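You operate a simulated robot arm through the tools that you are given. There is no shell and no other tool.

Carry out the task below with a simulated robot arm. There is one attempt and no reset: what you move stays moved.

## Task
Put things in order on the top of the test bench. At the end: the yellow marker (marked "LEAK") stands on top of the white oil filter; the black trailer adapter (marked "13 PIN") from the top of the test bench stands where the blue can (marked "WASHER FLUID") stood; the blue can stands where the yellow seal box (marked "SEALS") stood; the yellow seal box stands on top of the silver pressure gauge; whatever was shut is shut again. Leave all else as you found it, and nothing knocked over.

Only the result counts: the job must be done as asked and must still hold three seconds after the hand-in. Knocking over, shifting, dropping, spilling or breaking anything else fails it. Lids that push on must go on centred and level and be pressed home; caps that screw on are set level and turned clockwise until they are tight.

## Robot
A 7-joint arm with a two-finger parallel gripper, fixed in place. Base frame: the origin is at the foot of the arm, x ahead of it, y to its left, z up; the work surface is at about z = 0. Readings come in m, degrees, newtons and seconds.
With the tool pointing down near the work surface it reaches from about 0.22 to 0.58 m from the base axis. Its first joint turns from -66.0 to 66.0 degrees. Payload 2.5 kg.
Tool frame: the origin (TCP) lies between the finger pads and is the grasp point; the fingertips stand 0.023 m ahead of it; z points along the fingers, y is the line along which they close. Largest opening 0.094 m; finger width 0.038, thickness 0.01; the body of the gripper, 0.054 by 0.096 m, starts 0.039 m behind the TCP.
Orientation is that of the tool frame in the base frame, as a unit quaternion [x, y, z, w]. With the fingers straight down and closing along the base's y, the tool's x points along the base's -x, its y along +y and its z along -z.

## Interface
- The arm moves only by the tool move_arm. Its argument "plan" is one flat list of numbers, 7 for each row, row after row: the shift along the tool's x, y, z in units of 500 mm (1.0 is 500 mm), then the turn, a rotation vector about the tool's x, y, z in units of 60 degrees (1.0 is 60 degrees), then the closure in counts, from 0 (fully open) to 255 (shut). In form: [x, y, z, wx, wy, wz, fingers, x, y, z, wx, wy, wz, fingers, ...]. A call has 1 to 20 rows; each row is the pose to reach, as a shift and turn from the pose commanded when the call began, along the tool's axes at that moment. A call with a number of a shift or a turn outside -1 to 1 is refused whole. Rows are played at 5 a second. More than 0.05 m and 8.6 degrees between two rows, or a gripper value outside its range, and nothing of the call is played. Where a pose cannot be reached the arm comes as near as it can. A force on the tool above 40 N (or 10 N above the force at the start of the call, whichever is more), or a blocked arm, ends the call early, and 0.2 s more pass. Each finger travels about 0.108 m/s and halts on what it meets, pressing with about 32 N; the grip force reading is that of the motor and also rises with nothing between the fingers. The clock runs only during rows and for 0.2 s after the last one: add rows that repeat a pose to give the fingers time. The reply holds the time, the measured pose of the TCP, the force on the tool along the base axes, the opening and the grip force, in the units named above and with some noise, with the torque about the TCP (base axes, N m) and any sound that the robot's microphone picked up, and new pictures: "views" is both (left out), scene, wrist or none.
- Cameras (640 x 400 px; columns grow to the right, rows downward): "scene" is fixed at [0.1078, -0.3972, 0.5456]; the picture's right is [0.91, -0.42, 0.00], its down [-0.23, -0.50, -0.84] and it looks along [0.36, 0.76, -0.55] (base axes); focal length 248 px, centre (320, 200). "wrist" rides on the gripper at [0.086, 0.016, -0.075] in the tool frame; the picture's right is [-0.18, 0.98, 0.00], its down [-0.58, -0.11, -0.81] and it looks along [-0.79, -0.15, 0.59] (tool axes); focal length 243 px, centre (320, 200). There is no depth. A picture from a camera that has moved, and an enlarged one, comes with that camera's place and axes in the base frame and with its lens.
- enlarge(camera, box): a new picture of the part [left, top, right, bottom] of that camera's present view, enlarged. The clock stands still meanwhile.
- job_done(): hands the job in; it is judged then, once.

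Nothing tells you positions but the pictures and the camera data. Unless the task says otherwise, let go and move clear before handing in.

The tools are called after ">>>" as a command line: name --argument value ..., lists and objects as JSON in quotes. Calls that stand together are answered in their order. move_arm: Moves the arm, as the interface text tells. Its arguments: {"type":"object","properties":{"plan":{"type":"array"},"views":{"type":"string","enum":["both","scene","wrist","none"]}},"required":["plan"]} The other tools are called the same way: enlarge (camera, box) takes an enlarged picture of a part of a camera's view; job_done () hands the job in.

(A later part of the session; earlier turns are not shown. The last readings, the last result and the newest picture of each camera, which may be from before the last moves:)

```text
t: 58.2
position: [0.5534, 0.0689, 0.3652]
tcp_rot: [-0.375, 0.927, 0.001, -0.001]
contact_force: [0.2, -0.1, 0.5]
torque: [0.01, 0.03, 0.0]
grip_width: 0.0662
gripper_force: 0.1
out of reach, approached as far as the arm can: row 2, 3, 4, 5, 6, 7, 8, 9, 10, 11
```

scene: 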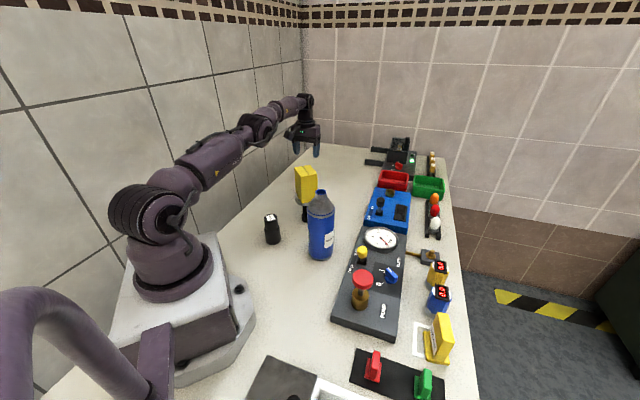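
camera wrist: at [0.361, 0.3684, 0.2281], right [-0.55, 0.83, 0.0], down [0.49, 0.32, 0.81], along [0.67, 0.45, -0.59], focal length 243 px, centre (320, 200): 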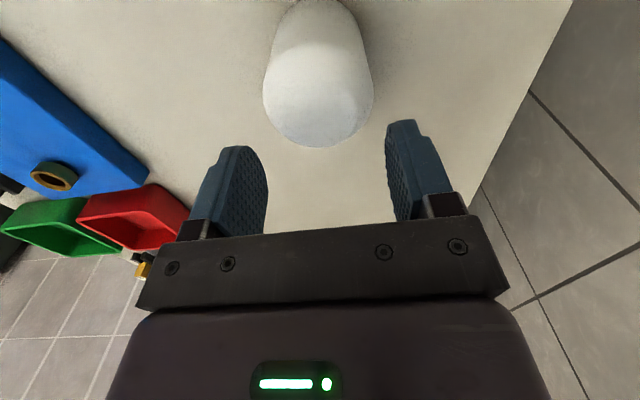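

The arm ended stretched out away from the target. I'll look at the state before continuing.

>>> move_arm --plan '[0, 0, 0, 0, 0, 0, 75]' --views "both"

```text
t: 58.6
position: [0.5543, 0.0693, 0.3648]
tcp_rot: [-0.374, 0.927, 0.001, -0.001]
contact_force: [-0.3, 0.3, 0.4]
torque: [0.02, -0.02, 0.02]
grip_width: 0.0664
gripper_force: 0.0
camera wrist: at [0.4798, 0.0209, 0.4405], right [-0.55, 0.83, 0.0], down [0.5, 0.33, 0.81], along [0.67, 0.44, -0.59], focal length 243 px, centre (320, 200)
```

scene: 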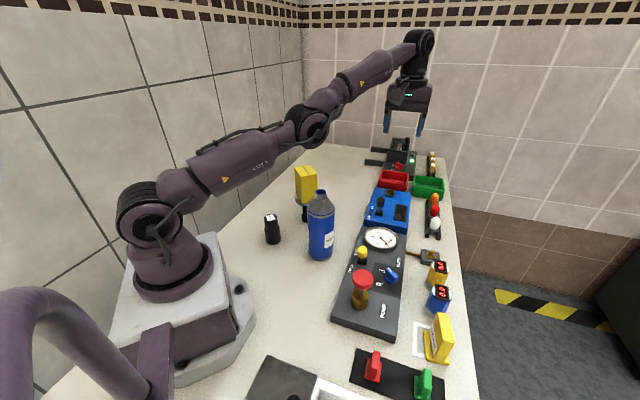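
wrist: 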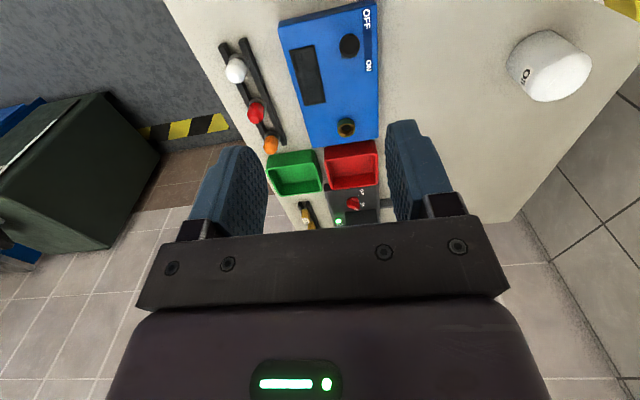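

Nothing is disturbed; the elbow is just fully straight. I'll bring the arm down and inward gradually to bend it again.

>>> move_arm --plan '[0.005, 0.004, 0.04, 0, 0, 0, 75, 0.015, 0.012, 0.09, 0, 0, 0, 75, 0.03, 0.024, 0.13, 0, 0, 0, 75, 0.05, 0.036, 0.15, 0, 0, 0, 75, 0.05, 0.036, 0.15, 0, 0, 0, 75]' --views "scene"

```text
t: 59.8
position: [0.5724, 0.068, 0.3125]
tcp_rot: [-0.374, 0.927, 0.0, 0.0]
contact_force: [0.2, 0.3, 0.8]
torque: [0.0, 0.0, 0.03]
grip_width: 0.0664
gripper_force: 0.1
out of reach, approached as far as the arm can: row 1, 2, 3, 4, 5
```

scene: 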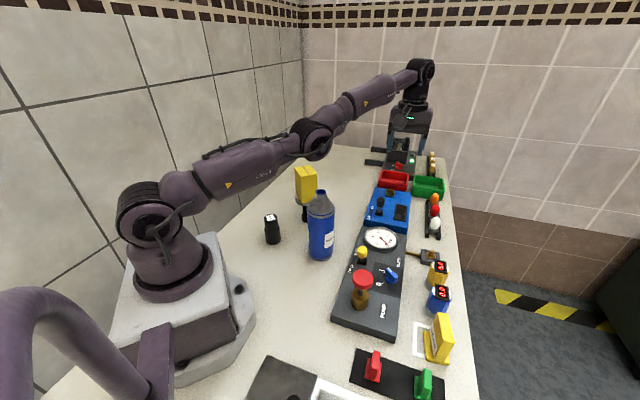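

The straight elbow is a singular pose that pure translation doesn't leave. I'll add a tilt (fingertips toward the base) along with inward motion to bend the elbow, in free space well above everything.

>>> move_arm --plan '[0.0319, 0.0241, 0, -0.0805, 0.1063, 0, 75, 0.0638, 0.0482, 0, -0.161, 0.2126, 0, 75, 0.0957, 0.0723, 0, -0.2414, 0.319, 0, 75, 0.0957, 0.0723, 0, -0.2414, 0.319, 0, 75]' --views "scene"

```text
t: 60.8
position: [0.5032, 0.0584, 0.3107]
tcp_rot: [-0.366, 0.907, 0.054, -0.2]
contact_force: [0.7, 0.3, 0.3]
torque: [-0.02, -0.03, -0.01]
grip_width: 0.0667
gripper_force: 0.0
out of reach, approached as far as the arm can: row 2, 3, 4
```

scene: 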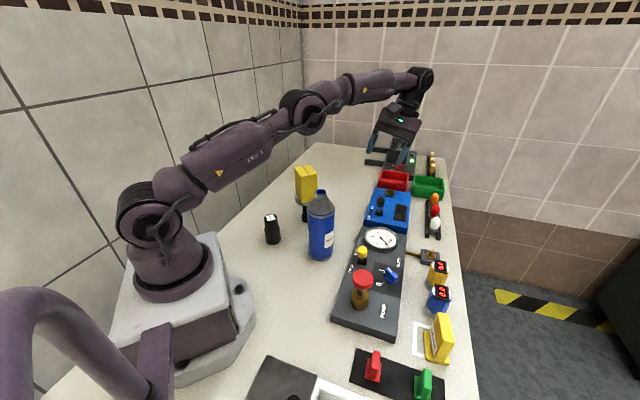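

The elbow is bending again. I'll rotate the tool back to vertical while keeping the fingertip position.

>>> move_arm --plan '[0, 0, 0, 0.0805, -0.1063, 0, 75, 0, 0, 0, 0.161, -0.2126, 0, 75, 0, 0, 0, 0.2414, -0.319, 0, 75, 0, 0, 0, 0.2414, -0.319, 0, 75]' --views "scene"

```text
t: 61.8
position: [0.5036, 0.0582, 0.3125]
tcp_rot: [-0.375, 0.927, -0.001, 0.002]
contact_force: [-0.5, -0.1, 0.6]
torque: [0.03, -0.02, 0.0]
grip_width: 0.0666
gripper_force: 0.0
```

scene: 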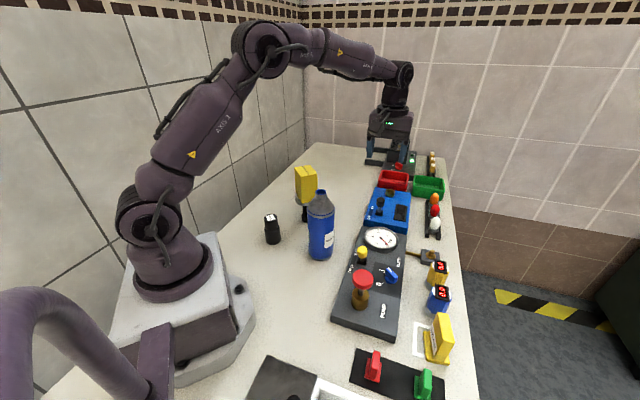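

The elbow is recovered and the tool is vertical. Moving across to a viewing position near the LEAK marker.

>>> move_arm --plan '[0.0697, -0.0363, 0.0065, 0, 0, -0.0167, 75, 0.1394, -0.0725, 0.013, 0, 0, -0.0334, 75, 0.2092, -0.1088, 0.0195, 0, 0, -0.05, 75, 0.2789, -0.145, 0.026, 0, 0, -0.0667, 75, 0.3486, -0.1813, 0.0325, 0, 0, -0.0833, 75, 0.4183, -0.2176, 0.039, 0, 0, -0.1, 75, 0.488, -0.2538, 0.0455, 0, 0, -0.1167, 75, 0.5578, -0.29, 0.052, 0, 0, -0.1333, 75, 0.6275, -0.3263, 0.0585, 0, 0, -0.15, 75, 0.6972, -0.3626, 0.065, 0, 0, -0.167, 75, 0.6972, -0.3626, 0.065, 0, 0, -0.167, 75]' --views "both"

>>> enlarge --camera "wrist" --box '[220, 0, 420, 130]'

```text
t: 64.2
position: [0.3777, -0.3144, 0.2783]
tcp_rot: [-0.455, 0.89, 0.0, 0.0]
contact_force: [0.4, -0.5, -0.2]
torque: [0.0, 0.0, 0.01]
grip_width: 0.0662
gripper_force: 0.0
camera wrist: at [0.3141, -0.3745, 0.3529], right [-0.69, 0.73, 0.0], down [0.43, 0.41, 0.81], along [0.59, 0.55, -0.59], focal length 243 px, centre (320, 200)
```

scene: 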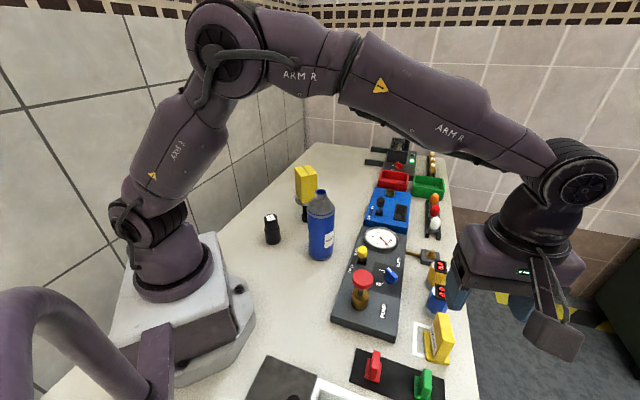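
wrist: 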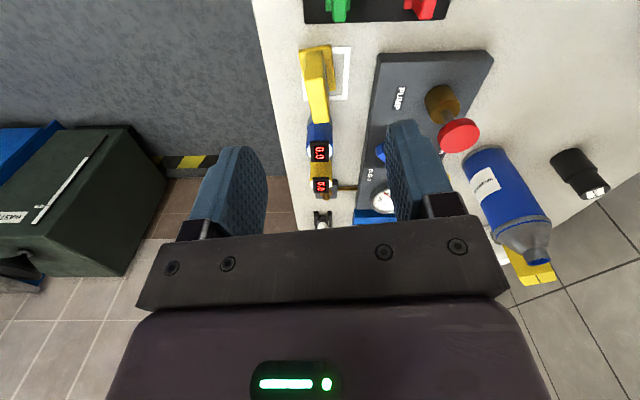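

```text
3.08 times, centred on (320, 65) of wrist
camera zoom: at [0.3141, -0.3745, 0.3529], right [-0.69, 0.73, 0.0], down [0.43, 0.41, 0.81], along [0.59, 0.55, -0.59], focal length 746 px, centre (320, 615)
```

zoom: 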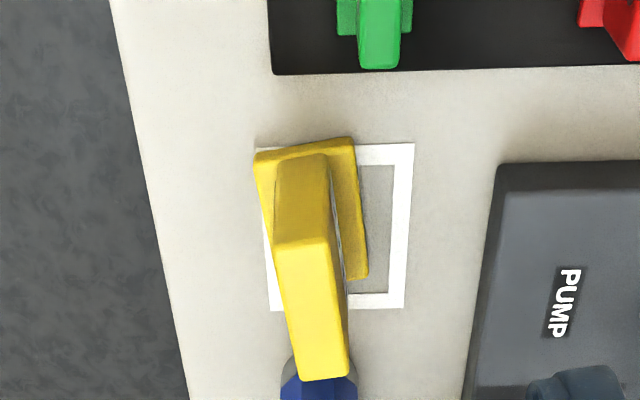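

The marker's base centre is at about (0.4375, −0.2595), with its long axis at ~52° and height ≈0.079. I'll move above it, aligned to grip the upright plate across its thickness.

>>> move_arm --plan '[-0.054, -0.0108, 0.02, 0, 0, 0.016, 75, -0.108, -0.0216, 0.06, 0, 0, 0.032, 75, -0.1602, -0.0324, 0.11, 0, 0, 0.032, 75, -0.1602, -0.0324, 0.18, 0, 0, 0.032, 75, -0.1602, -0.0324, 0.238, 0, 0, 0.032, 75, -0.1602, -0.0324, 0.238, 0, 0, 0.032, 75]' --views "both"

>>> enlarge --camera "wrist" --box '[200, 0, 440, 200]'

```text
t: 65.6
position: [0.4388, -0.2596, 0.1587]
tcp_rot: [-0.439, 0.899, 0.001, 0.001]
contact_force: [0.0, 0.3, 0.0]
torque: [-0.01, -0.02, -0.05]
grip_width: 0.0665
gripper_force: 0.1
camera wrist: at [0.3728, -0.3179, 0.2339], right [-0.66, 0.75, 0.0], down [0.44, 0.39, 0.81], along [0.6, 0.53, -0.59], focal length 243 px, centre (320, 200)
```

scene: 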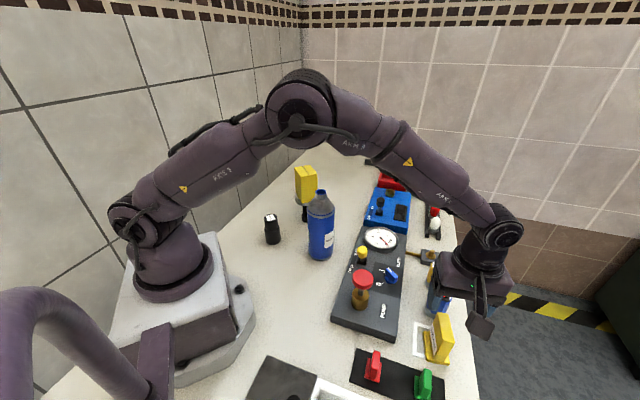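
wrist: 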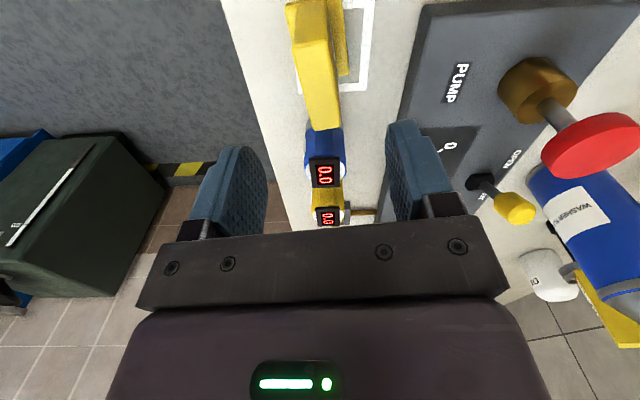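

```text
2.00 times, centred on (320, 100) of wrist
camera zoom: at [0.3728, -0.3179, 0.2339], right [-0.66, 0.75, 0.0], down [0.44, 0.39, 0.81], along [0.6, 0.53, -0.59], focal length 485 px, centre (320, 400)
```

zoom: 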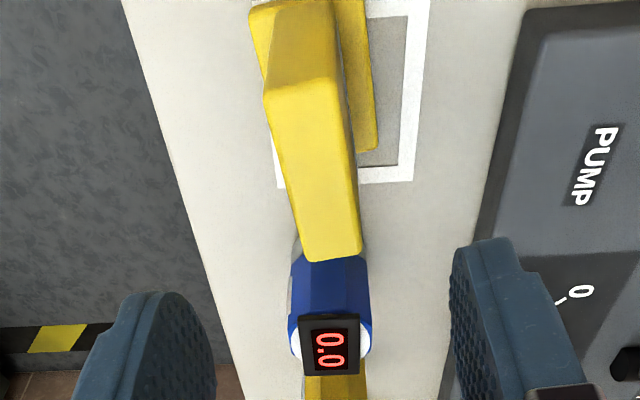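

The upright plate is directly below the TCP and aligned. Descending around it.

>>> move_arm --plan '[0, 0, 0.07, 0, 0, 0, 75, 0, 0, 0.14, 0, 0, 0, 75, 0, 0, 0.19, 0, 0, 0, 75, 0, 0, 0.216, 0, 0, 0, 75, 0, 0, 0.216, 0, 0, 0, 75]' --views "both"

>>> enlarge --camera "wrist" --box '[200, 0, 440, 230]'

>>> enlarge --camera "scene" --box '[390, 250, 510, 390]'

```text
t: 66.8
position: [0.4396, -0.2593, 0.05]
tcp_rot: [-0.439, 0.898, 0.0, 0.0]
contact_force: [1.3, 0.5, 0.2]
torque: [-0.04, 0.0, 0.02]
grip_width: 0.0665
gripper_force: 0.1
camera wrist: at [0.3734, -0.317, 0.1253], right [-0.66, 0.75, 0.0], down [0.44, 0.39, 0.81], along [0.6, 0.53, -0.59], focal length 243 px, centre (320, 200)
```

scene: 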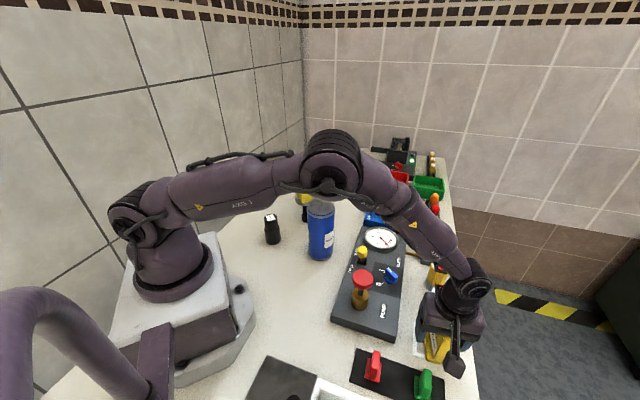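
wrist: 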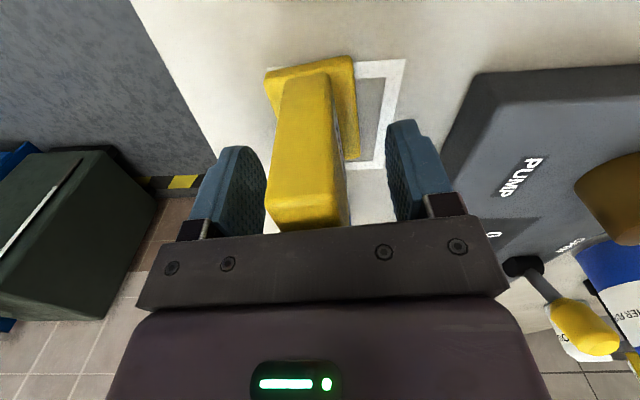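

```text
1.74 times, centred on (320, 115) of wrist
camera zoom: at [0.3734, -0.317, 0.1253], right [-0.66, 0.75, 0.0], down [0.44, 0.39, 0.81], along [0.6, 0.53, -0.59], focal length 422 px, centre (320, 348)
```

zoom: 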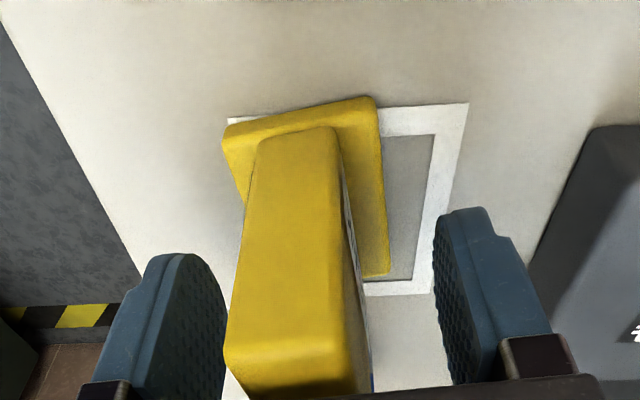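

```text
2.86 times, centred on (450, 320) of scene
camera zoom: at [0.1078, -0.3972, 0.5456], right [0.91, -0.42, 0.0], down [-0.23, -0.5, -0.84], along [0.36, 0.76, -0.55], focal length 709 px, centre (-51, -143)
```

zoom: 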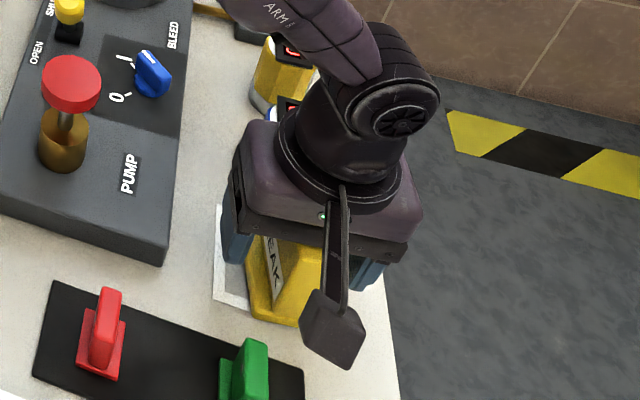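

Closing on the upright plate.

>>> move_arm --plan '[0, 0, 0, 0, 0, 0, 110, 0, 0, 0, 0, 0, 0, 140, 0, 0, 0, 0, 0, 0, 165, 0, 0, 0, 0, 0, 0, 182, 0, 0, 0, 0, 0, 0, 195, 0, 0, 0, 0, 0, 0, 255, 0, 0, 0, 0, 0, 0, 255]' --views "wrist"

>>> enlarge --camera "wrist" --box '[200, 0, 440, 230]'

```text
t: 68.4
position: [0.4405, -0.2586, 0.0511]
tcp_rot: [-0.439, 0.898, 0.0, 0.0]
contact_force: [-0.2, -0.5, 1.4]
torque: [-0.02, 0.0, -0.04]
grip_width: 0.0215
gripper_force: 32.0
camera wrist: at [0.3734, -0.3171, 0.1257], right [-0.66, 0.75, 0.0], down [0.44, 0.39, 0.81], along [0.6, 0.53, -0.59], focal length 243 px, centre (320, 200)
```

wrist: 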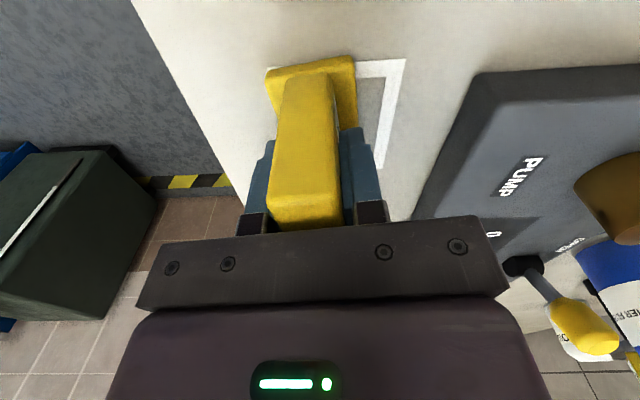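

```text
1.74 times, centred on (320, 115) of wrist
camera zoom: at [0.3734, -0.3171, 0.1257], right [-0.66, 0.75, 0.0], down [0.44, 0.39, 0.81], along [0.6, 0.53, -0.59], focal length 422 px, centre (320, 348)
```

zoom: 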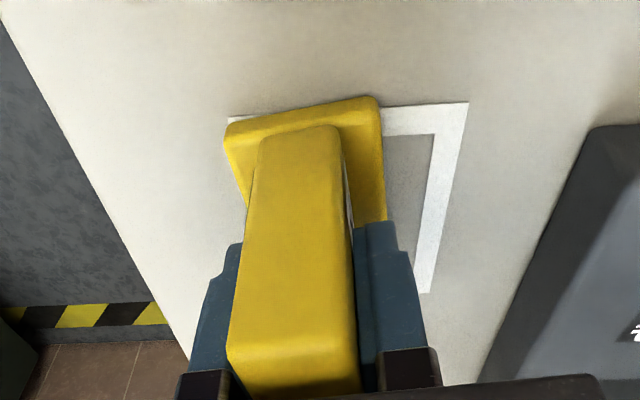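

Gripped, but a grip further back along the plate would give me reach margin at the filter. I'll open slightly, shift 10 mm along the plate, and re-close.

>>> move_arm --plan '[0, 0, 0, 0, 0, 0, 180, 0, 0, 0, 0, 0, 0, 150, 0, 0, 0, 0, 0, 0, 140, 0.007, 0, 0, 0, 0, 0, 140, 0.014, 0, 0, 0, 0, 0, 140, 0.02, 0, 0, 0, 0, 0, 140, 0.02, 0, 0, 0, 0, 0, 140, 0.02, 0, 0, 0, 0, 0, 175, 0.02, 0, 0, 0, 0, 0, 190, 0.02, 0, 0, 0, 0, 0, 255, 0.02, 0, 0, 0, 0, 0, 255]' --views "wrist"

>>> enlarge --camera "wrist" --box '[200, 0, 440, 230]'

```text
t: 70.8
position: [0.4332, -0.2671, 0.0518]
tcp_rot: [-0.439, 0.899, 0.0, 0.0]
contact_force: [0.3, 0.2, 1.4]
torque: [0.02, 0.05, -0.04]
grip_width: 0.0217
gripper_force: 32.4
camera wrist: at [0.3666, -0.3245, 0.1264], right [-0.66, 0.75, 0.0], down [0.44, 0.39, 0.81], along [0.6, 0.53, -0.59], focal length 243 px, centre (320, 200)
```

wrist: 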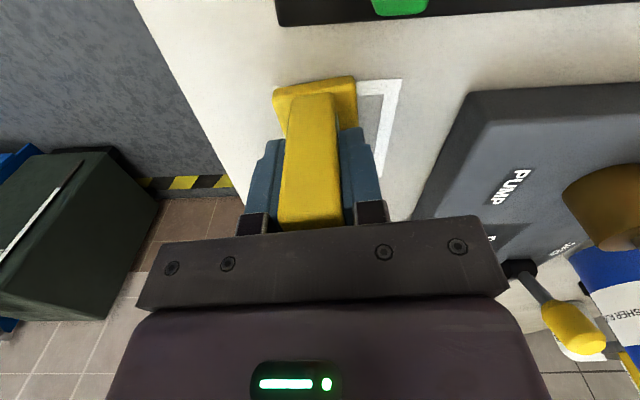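

```text
1.74 times, centred on (320, 115) of wrist
camera zoom: at [0.3666, -0.3245, 0.1264], right [-0.66, 0.75, 0.0], down [0.44, 0.39, 0.81], along [0.6, 0.53, -0.59], focal length 422 px, centre (320, 348)
```

zoom: 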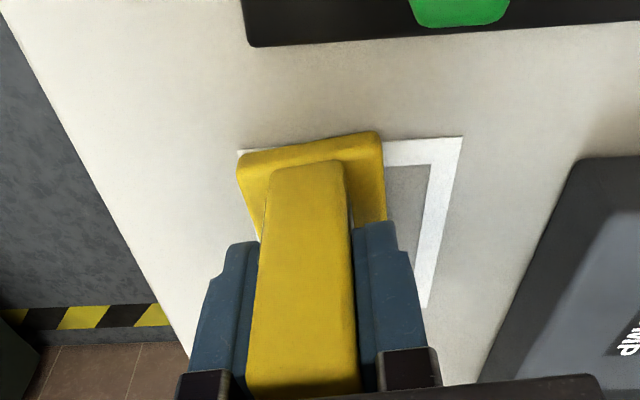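

The marker is now gripped with its centre ~6.5 mm ahead of the TCP. Lifting straight up and carrying it high toward the middle of the bench.

>>> move_arm --plan '[0, 0, -0.04, 0, 0, 0, 255, 0, 0, -0.11, 0, 0, 0, 255, 0, 0, -0.19, 0, 0, 0, 255, 0, 0, -0.28, 0, 0, 0, 255, 0, 0, -0.37, 0, 0, 0, 255, 0, 0, -0.46, 0, 0, 0, 255, 0, 0, -0.537, 0, 0, 0, 255, -0.069, 0.0485, -0.537, 0, 0, 0, 255, -0.138, 0.097, -0.537, 0, 0, 0, 255, -0.2071, 0.1456, -0.537, 0, 0, 0, 255, -0.2761, 0.1941, -0.537, 0, 0, 0, 255, -0.3451, 0.2426, -0.537, 0, 0, 0, 255, -0.4142, 0.2911, -0.537, 0, 0, 0, 255, -0.4832, 0.3397, -0.537, 0, 0, 0, 255, -0.5522, 0.3882, -0.537, 0, 0, 0, 255, -0.5522, 0.3882, -0.537, 0, 0, 0, 255]' --views "both"

```text
t: 74.2
position: [0.4486, 0.0684, 0.3208]
tcp_rot: [-0.439, 0.898, 0.0, 0.0]
contact_force: [-0.8, -0.4, 0.0]
torque: [-0.02, 0.0, 0.03]
grip_width: 0.0216
gripper_force: 32.4
camera wrist: at [0.382, 0.0106, 0.3967], right [-0.66, 0.75, 0.0], down [0.44, 0.39, 0.81], along [0.6, 0.53, -0.59], focal length 243 px, centre (320, 200)
```

scene: 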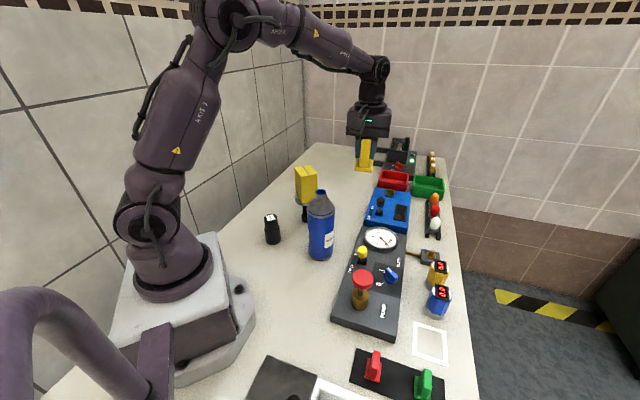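
wrist: 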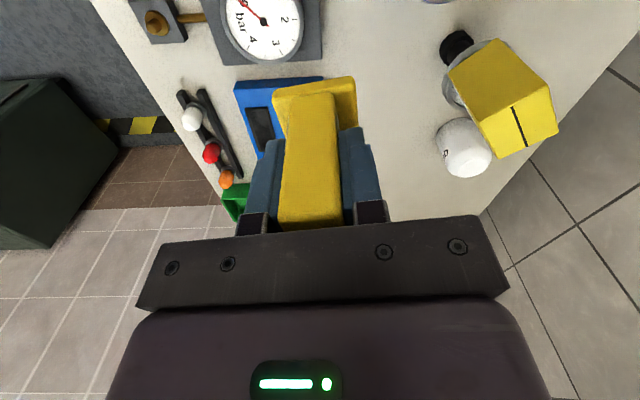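

Carrying on past the gauge stack at height toward the filter.

>>> move_arm --plan '[-0.0573, 0.0643, 0.005, 0, 0, 0.019, 255, -0.1146, 0.1285, 0.01, 0, 0, 0.038, 255, -0.1719, 0.1928, 0.015, 0, 0, 0.057, 255, -0.2293, 0.257, 0.02, 0, 0, 0.076, 255, -0.2866, 0.3213, 0.027, 0, 0, 0.095, 255, -0.3439, 0.3855, 0.034, 0, 0, 0.114, 255, -0.4012, 0.4498, 0.04, 0, 0, 0.134, 255, -0.4012, 0.4498, 0.04, 0, 0, 0.134, 255]' --views "both"

```text
t: 76.0
position: [0.3995, 0.3668, 0.3]
tcp_rot: [-0.374, 0.927, 0.0, -0.001]
contact_force: [-0.7, 0.1, -0.6]
torque: [0.03, 0.0, 0.02]
grip_width: 0.0215
gripper_force: 31.9
camera wrist: at [0.3243, 0.3188, 0.3753], right [-0.55, 0.83, 0.0], down [0.49, 0.33, 0.81], along [0.67, 0.44, -0.59], focal length 243 px, centre (320, 200)
```

scene: 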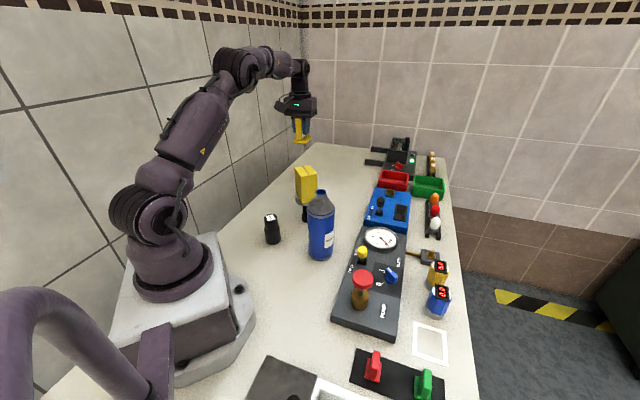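
wrist: 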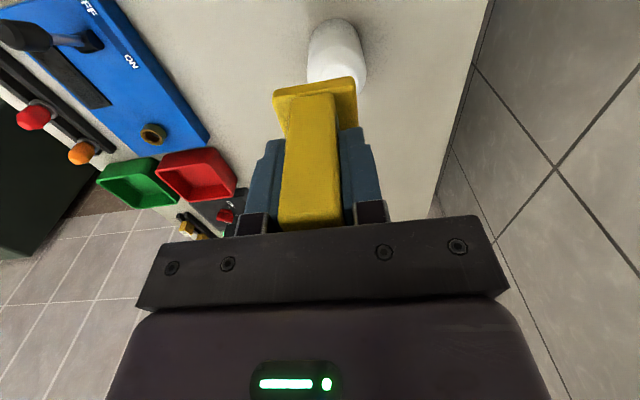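

>>> enlarge --camera "wrist" --box '[260, 0, 420, 110]'

```text
3.64 times, centred on (340, 55) of wrist
camera zoom: at [0.3243, 0.3188, 0.3753], right [-0.55, 0.83, 0.0], down [0.49, 0.33, 0.81], along [0.67, 0.44, -0.59], focal length 882 px, centre (247, 727)
```

zoom: 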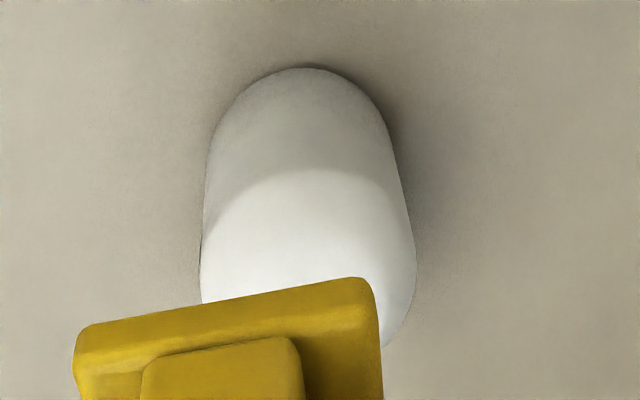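

Lowering to a hover about 5 cm above the filter top, staying just inside the reach limit.

>>> move_arm --plan '[0, 0, 0.06, 0, 0, 0, 255, -0.03, 0.004, 0.12, 0, 0, 0, 255, -0.06, 0.009, 0.16, 0, 0, 0, 255, -0.09, 0.014, 0.19, 0, 0, 0, 255, -0.1126, 0.018, 0.19, 0, 0, 0, 255, -0.1126, 0.018, 0.19, 0, 0, 0, 255]' --views "both"

>>> enlarge --camera "wrist" --box '[220, 0, 420, 140]'

>>> enlarge --camera "scene" --box '[270, 120, 340, 220]'

```text
t: 77.4
position: [0.4321, 0.412, 0.2048]
tcp_rot: [-0.376, 0.927, -0.001, -0.001]
contact_force: [-0.1, -0.4, -0.1]
torque: [0.03, -0.04, -0.02]
grip_width: 0.0216
gripper_force: 32.4
camera wrist: at [0.3576, 0.3632, 0.2796], right [-0.55, 0.83, 0.0], down [0.49, 0.33, 0.81], along [0.67, 0.44, -0.59], focal length 243 px, centre (320, 200)
```

scene: 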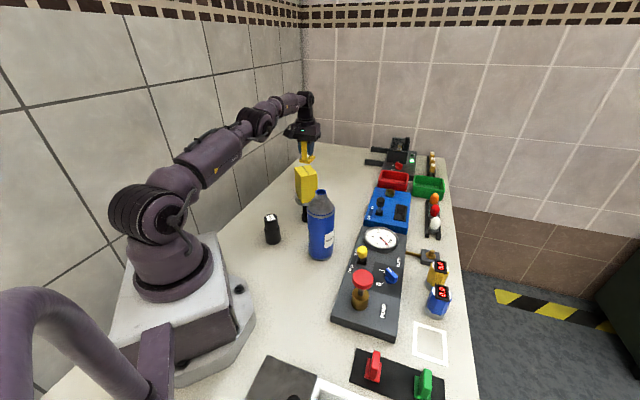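
wrist: 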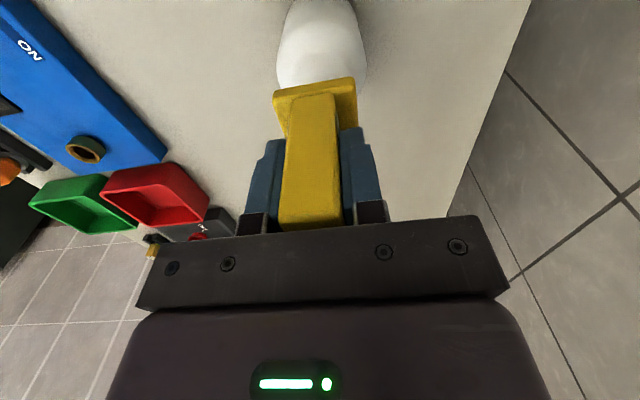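

```text
2.86 times, centred on (320, 70) of wrist
camera zoom: at [0.3576, 0.3632, 0.2796], right [-0.55, 0.83, 0.0], down [0.49, 0.33, 0.81], along [0.67, 0.44, -0.59], focal length 693 px, centre (320, 571)
```

zoom: 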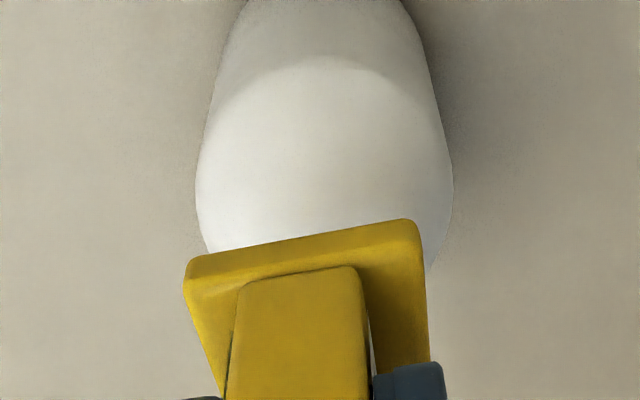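

```text
4.00 times, centred on (305, 170) of scene
camera zoom: at [0.1078, -0.3972, 0.5456], right [0.91, -0.42, 0.0], down [-0.23, -0.5, -0.84], along [0.36, 0.76, -0.55], focal length 993 px, centre (380, 320)
```

zoom: 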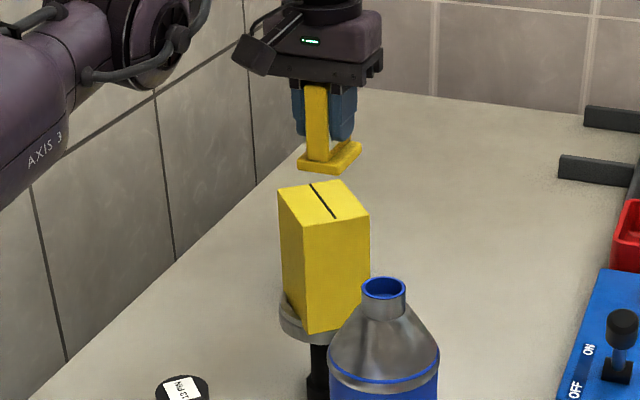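

Refining all views: filter axis ≈ (0.438, 0.418) and the marker centre ~4 mm ahead of the TCP, so I need ~4 mm further outward. I'll descend to ~8 mm above the filter top while making that shift.

>>> move_arm --plan '[0, 0, 0.03, 0, 0, 0, 255, -0.003, 0, 0.06, 0, 0, 0, 255, -0.0088, 0, 0.085, 0, 0, 0, 255, -0.0088, 0, 0.092, 0, 0, 0, 255, -0.0088, 0, 0.092, 0, 0, 0, 255]' --views "both"

>>> enlarge --camera "wrist" --box '[220, 0, 420, 150]'

>>> enlarge --camera "scene" --box '[270, 130, 340, 200]'

```text
t: 78.6
position: [0.4331, 0.4154, 0.1597]
tcp_rot: [-0.375, 0.927, 0.0, 0.0]
contact_force: [-0.1, -0.2, -0.5]
torque: [-0.01, -0.04, -0.03]
grip_width: 0.0217
gripper_force: 31.8
camera wrist: at [0.3592, 0.3671, 0.2331], right [-0.55, 0.83, 0.0], down [0.49, 0.33, 0.81], along [0.67, 0.44, -0.59], focal length 243 px, centre (320, 200)
```

scene: 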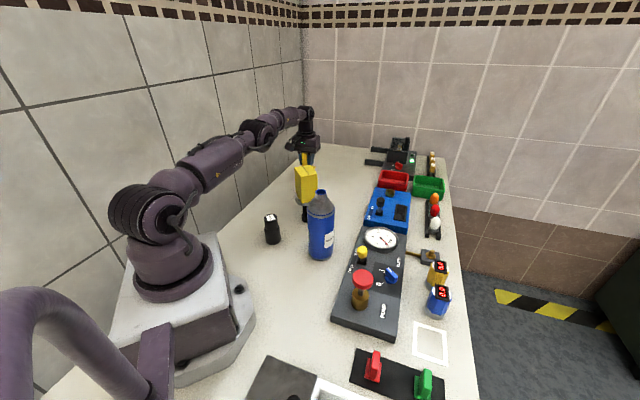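
wrist: 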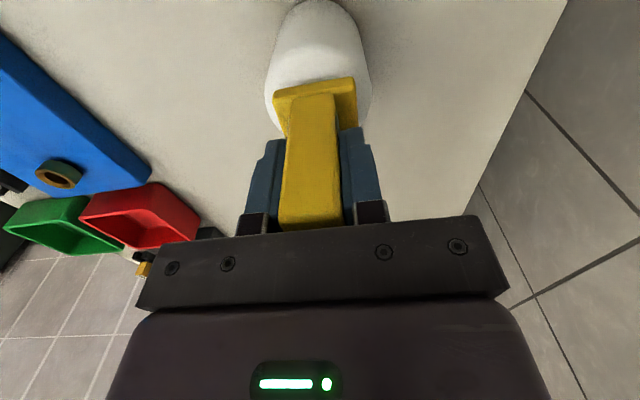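

```text
2.67 times, centred on (320, 75) of wrist
camera zoom: at [0.3592, 0.3671, 0.2331], right [-0.55, 0.83, 0.0], down [0.49, 0.33, 0.81], along [0.67, 0.44, -0.59], focal length 647 px, centre (320, 533)
```

zoom: 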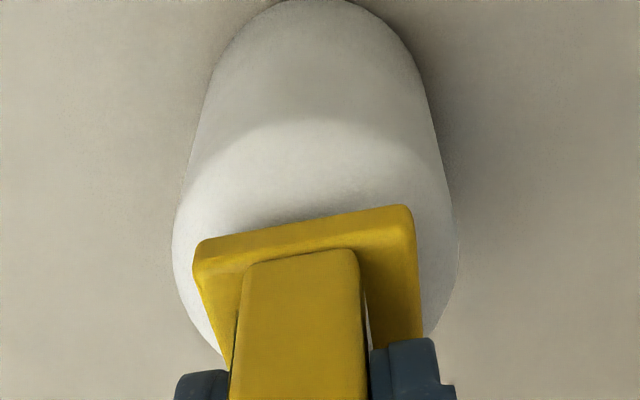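

```text
5.71 times, centred on (305, 165) of scene
camera zoom: at [0.1078, -0.3972, 0.5456], right [0.91, -0.42, 0.0], down [-0.23, -0.5, -0.84], along [0.36, 0.76, -0.55], focal length 1419 px, centre (406, 400)
```

zoom: 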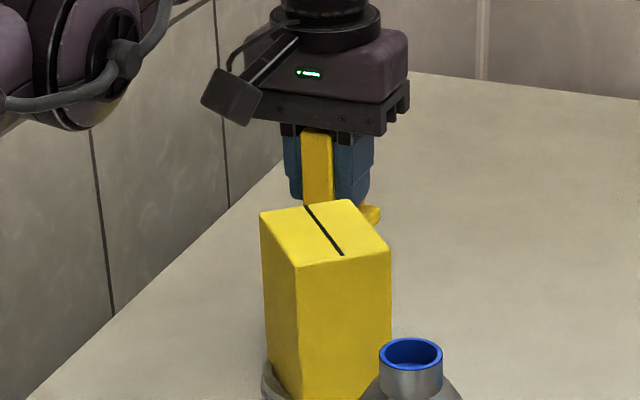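

>>> enlarge --camera "wrist" --box '[255, 0, 385, 145]'

>>> enlarge --camera "wrist" --box '[255, 60, 385, 145]'

```text
2.76 times, centred on (320, 72) of wrist
camera zoom: at [0.3592, 0.3671, 0.2331], right [-0.55, 0.83, 0.0], down [0.49, 0.33, 0.81], along [0.67, 0.44, -0.59], focal length 669 px, centre (320, 552)
```

zoom: 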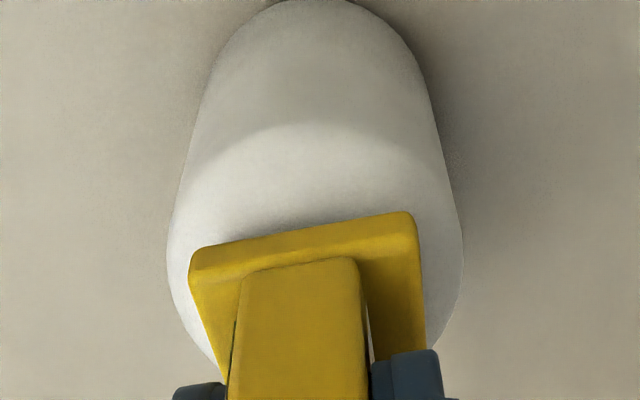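

```text
4.71 times, centred on (320, 102) of wrist
camera zoom: at [0.3592, 0.3671, 0.2331], right [-0.55, 0.83, 0.0], down [0.49, 0.33, 0.81], along [0.67, 0.44, -0.59], focal length 1142 px, centre (320, 659)
```

zoom: 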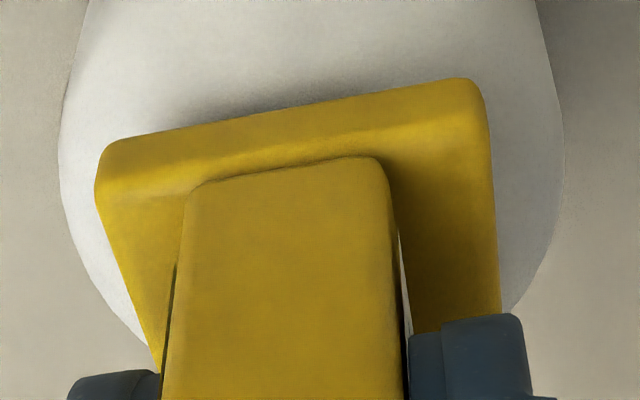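

The marker needs a small lateral correction (~3 mm) and ~2 mm outward. I'll apply that, then approach contact in fine steps.

>>> move_arm --plan '[-0.002, -0.003, 0.002, 0, 0, 0, 255, -0.004, -0.006, 0.006, 0, 0, 0, 255, -0.004, -0.006, 0.01, 0, 0, 0, 255, -0.004, -0.006, 0.01, 0, 0, 0, 255]' --views "wrist"

>>> enlarge --camera "wrist" --box '[255, 0, 385, 145]'

```text
t: 79.6
position: [0.4362, 0.4152, 0.1529]
tcp_rot: [-0.375, 0.927, 0.0, 0.001]
contact_force: [0.7, 0.6, -1.1]
torque: [0.0, -0.01, -0.02]
grip_width: 0.0214
gripper_force: 32.1
camera wrist: at [0.3623, 0.3664, 0.229], right [-0.55, 0.83, 0.0], down [0.49, 0.33, 0.81], along [0.67, 0.44, -0.59], focal length 243 px, centre (320, 200)
```

wrist: 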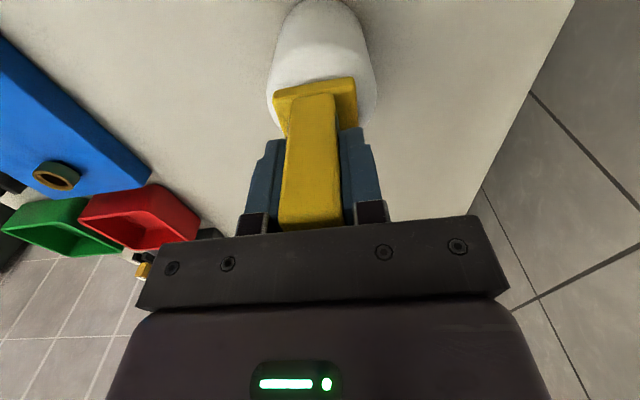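

```text
2.76 times, centred on (320, 72) of wrist
camera zoom: at [0.3623, 0.3664, 0.229], right [-0.55, 0.83, 0.0], down [0.49, 0.33, 0.81], along [0.67, 0.44, -0.59], focal length 669 px, centre (320, 552)
```

zoom: 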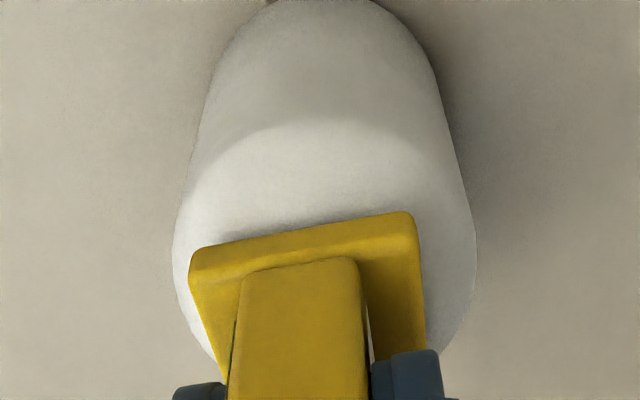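

>>> move_arm --plan '[0, -0.001, 0.001, 0, 0, 0, 255, 0, -0.002, 0.002, 0, 0, 0, 255, 0, -0.002, 0.003, 0, 0, 0, 255, 0, -0.002, 0.003, 0, 0, 0, 255]' --views "none"

```text
t: 80.6
position: [0.4367, 0.4142, 0.1526]
tcp_rot: [-0.376, 0.927, 0.001, -0.001]
contact_force: [1.8, 0.2, -0.9]
torque: [0.01, 0.01, -0.03]
grip_width: 0.0217
gripper_force: 31.8
```

>>> move_arm --plan '[0, 0, 0.001, 0, 0, 0, 255, 0, 0, 0.002, 0, 0, 0, 255, 0, 0, 0.003, 0, 0, 0, 255, 0, 0, 0.003, 0, 0, 0, 255]' --views "none"

```text
t: 81.6
position: [0.4378, 0.4144, 0.1521]
tcp_rot: [-0.375, 0.927, 0.0, 0.0]
contact_force: [-0.2, 0.0, -1.7]
torque: [0.0, -0.02, 0.02]
grip_width: 0.0214
gripper_force: 32.3
```

>>> move_arm --plan '[0, 0, 0.001, 0, 0, 0, 255, 0, 0, 0.002, 0, 0, 0, 255, 0, 0, 0.003, 0, 0, 0, 255, 0, 0, 0.003, 0, 0, 0, 255]' --views "wrist"

>>> enlarge --camera "wrist" --box '[255, 60, 385, 145]'

```text
t: 82.6
position: [0.4365, 0.4142, 0.1508]
tcp_rot: [-0.376, 0.927, 0.0, 0.001]
contact_force: [-2.1, -3.5, 17.9]
torque: [-0.3, 0.28, 0.05]
grip_width: 0.0214
gripper_force: 32.1
camera wrist: at [0.3626, 0.3656, 0.2259], right [-0.55, 0.83, 0.0], down [0.49, 0.32, 0.81], along [0.67, 0.45, -0.59], focal length 243 px, centre (320, 200)
```

wrist: 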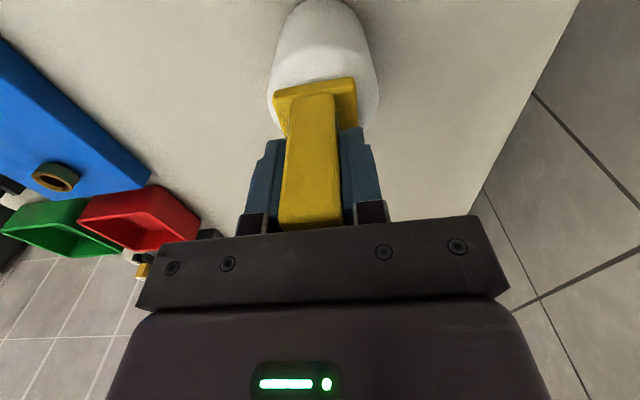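

```text
4.71 times, centred on (320, 102) of wrist
camera zoom: at [0.3626, 0.3656, 0.2259], right [-0.55, 0.83, 0.0], down [0.49, 0.32, 0.81], along [0.67, 0.45, -0.59], focal length 1142 px, centre (320, 659)
```

zoom: 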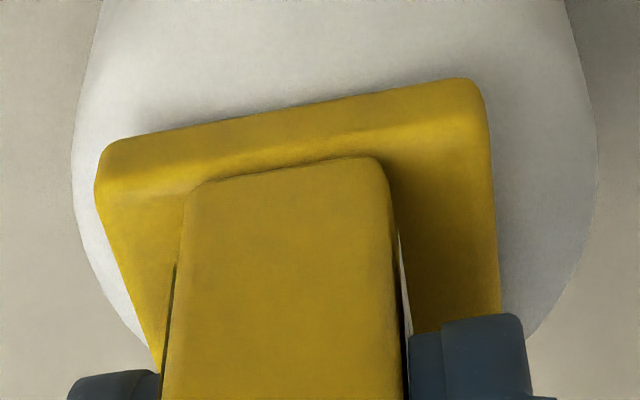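

Contact reached (18 N). I'll ease off the load before releasing.

>>> move_arm --plan '[0, 0, -0.001, 0, 0, 0, 255, 0, 0, -0.001, 0, 0, 0, 255]' --views "none"

```text
t: 83.2
position: [0.4368, 0.413, 0.1507]
tcp_rot: [-0.375, 0.927, 0.0, 0.002]
contact_force: [-0.8, -0.9, 18.3]
torque: [-0.14, 0.1, 0.0]
grip_width: 0.0215
gripper_force: 32.0
```

>>> move_arm --plan '[0, 0, -0.001, 0, 0, 0, 255, 0, 0, -0.001, 0, 0, 0, 255]' --views "none"

```text
t: 83.8
position: [0.4379, 0.4142, 0.1506]
tcp_rot: [-0.375, 0.927, 0.001, 0.002]
contact_force: [1.1, 2.7, 18.7]
torque: [0.06, 0.02, -0.01]
grip_width: 0.0213
gripper_force: 31.5
```

>>> move_arm --plan '[0, 0, -0.001, 0, 0, 0, 255, 0, 0, -0.001, 0, 0, 0, 255]' --views "none"

```text
t: 84.4
position: [0.4362, 0.4138, 0.1514]
tcp_rot: [-0.375, 0.927, -0.001, 0.0]
contact_force: [3.8, 5.3, 15.7]
torque: [0.29, -0.19, 0.02]
grip_width: 0.0216
gripper_force: 31.5
```

>>> move_arm --plan '[0, 0, -0.001, 0, 0, 0, 255, 0, 0, -0.001, 0, 0, 0, 255]' --views "none"

```text
t: 85.0
position: [0.4359, 0.4141, 0.1513]
tcp_rot: [-0.376, 0.927, -0.001, -0.001]
contact_force: [1.9, 2.8, 10.3]
torque: [0.23, -0.17, 0.0]
grip_width: 0.0216
gripper_force: 32.3
```

>>> move_arm --plan '[0, 0, -0.0008, 0, 0, 0, 255, 0, 0, -0.0008, 0, 0, 0, 255]' --views "none"

```text
t: 85.6
position: [0.4368, 0.4131, 0.1507]
tcp_rot: [-0.375, 0.927, 0.0, -0.001]
contact_force: [0.3, 0.9, 6.7]
torque: [0.11, -0.16, -0.04]
grip_width: 0.0215
gripper_force: 32.1
```

>>> move_arm --plan '[0, 0, -0.0006, 0, 0, 0, 255, 0, 0, -0.0006, 0, 0, 0, 255]' --views "none"

```text
t: 86.2
position: [0.4371, 0.4128, 0.1508]
tcp_rot: [-0.376, 0.927, 0.0, -0.002]
contact_force: [-0.2, -1.0, -1.0]
torque: [-0.02, -0.04, 0.0]
grip_width: 0.0214
gripper_force: 32.1
```

Load is off (marker weight only), and it is hovering a fraction of a millimetre above the filter. Checking the alignment once more before letting go.

>>> enlarge --camera "wrist" --box '[255, 0, 385, 145]'

>>> enlarge --camera "scene" --box '[275, 130, 345, 200]'

```text
2.76 times, centred on (320, 72) of wrist
camera zoom: at [0.3625, 0.365, 0.2266], right [-0.55, 0.83, 0.0], down [0.49, 0.33, 0.8], along [0.67, 0.44, -0.59], focal length 669 px, centre (320, 552)
```

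zoom: 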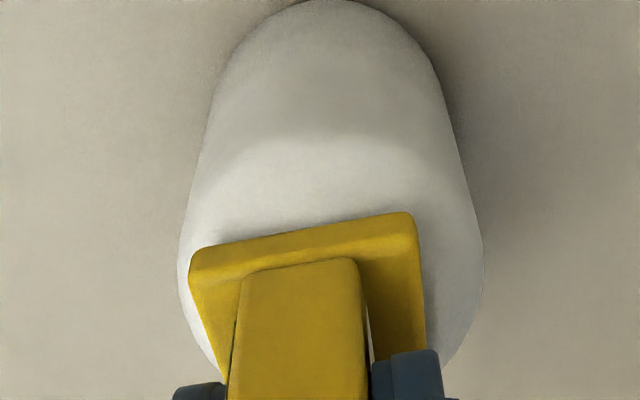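

```text
5.71 times, centred on (310, 165) of scene
camera zoom: at [0.1078, -0.3972, 0.5456], right [0.91, -0.42, 0.0], down [-0.23, -0.5, -0.84], along [0.36, 0.76, -0.55], focal length 1419 px, centre (377, 400)
```

zoom: 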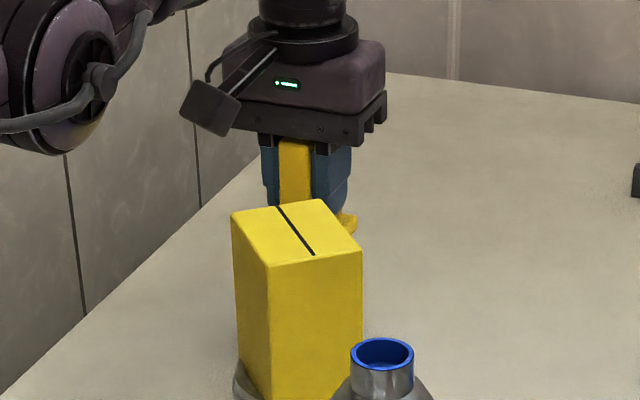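

Alignment is within 1–2 mm in both directions. Releasing gently.

>>> move_arm --plan '[0, 0, 0, 0, 0, 0, 200, 0, 0, 0, 0, 0, 0, 196, 0, 0, 0, 0, 0, 0, 192, 0, 0, 0, 0, 0, 0, 186, 0, 0, 0, 0, 0, 0, 175, 0, 0, 0, 0, 0, 0, 155, 0, 0, 0, 0, 0, 0, 125, 0, 0, 0, 0, 0, 0, 110, 0, 0, 0, 0, 0, 0, 110]' --views "wrist"

>>> enlarge --camera "wrist" --box '[235, 0, 405, 180]'

```text
t: 88.2
position: [0.437, 0.4132, 0.1519]
tcp_rot: [-0.376, 0.927, 0.0, 0.001]
contact_force: [0.2, -0.6, 0.2]
torque: [-0.03, -0.03, 0.0]
grip_width: 0.0533
gripper_force: 0.0
camera wrist: at [0.3628, 0.3652, 0.2274], right [-0.55, 0.83, 0.0], down [0.49, 0.33, 0.81], along [0.67, 0.44, -0.59], focal length 243 px, centre (320, 200)
```

wrist: 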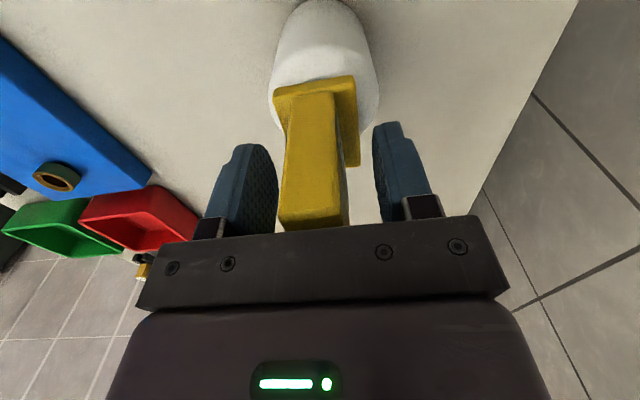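

```text
2.22 times, centred on (320, 90) of wrist
camera zoom: at [0.3628, 0.3652, 0.2274], right [-0.55, 0.83, 0.0], down [0.49, 0.33, 0.81], along [0.67, 0.44, -0.59], focal length 539 px, centre (320, 444)
```

zoom: 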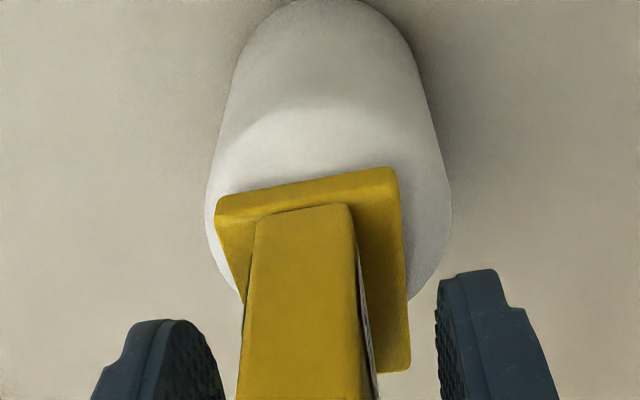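

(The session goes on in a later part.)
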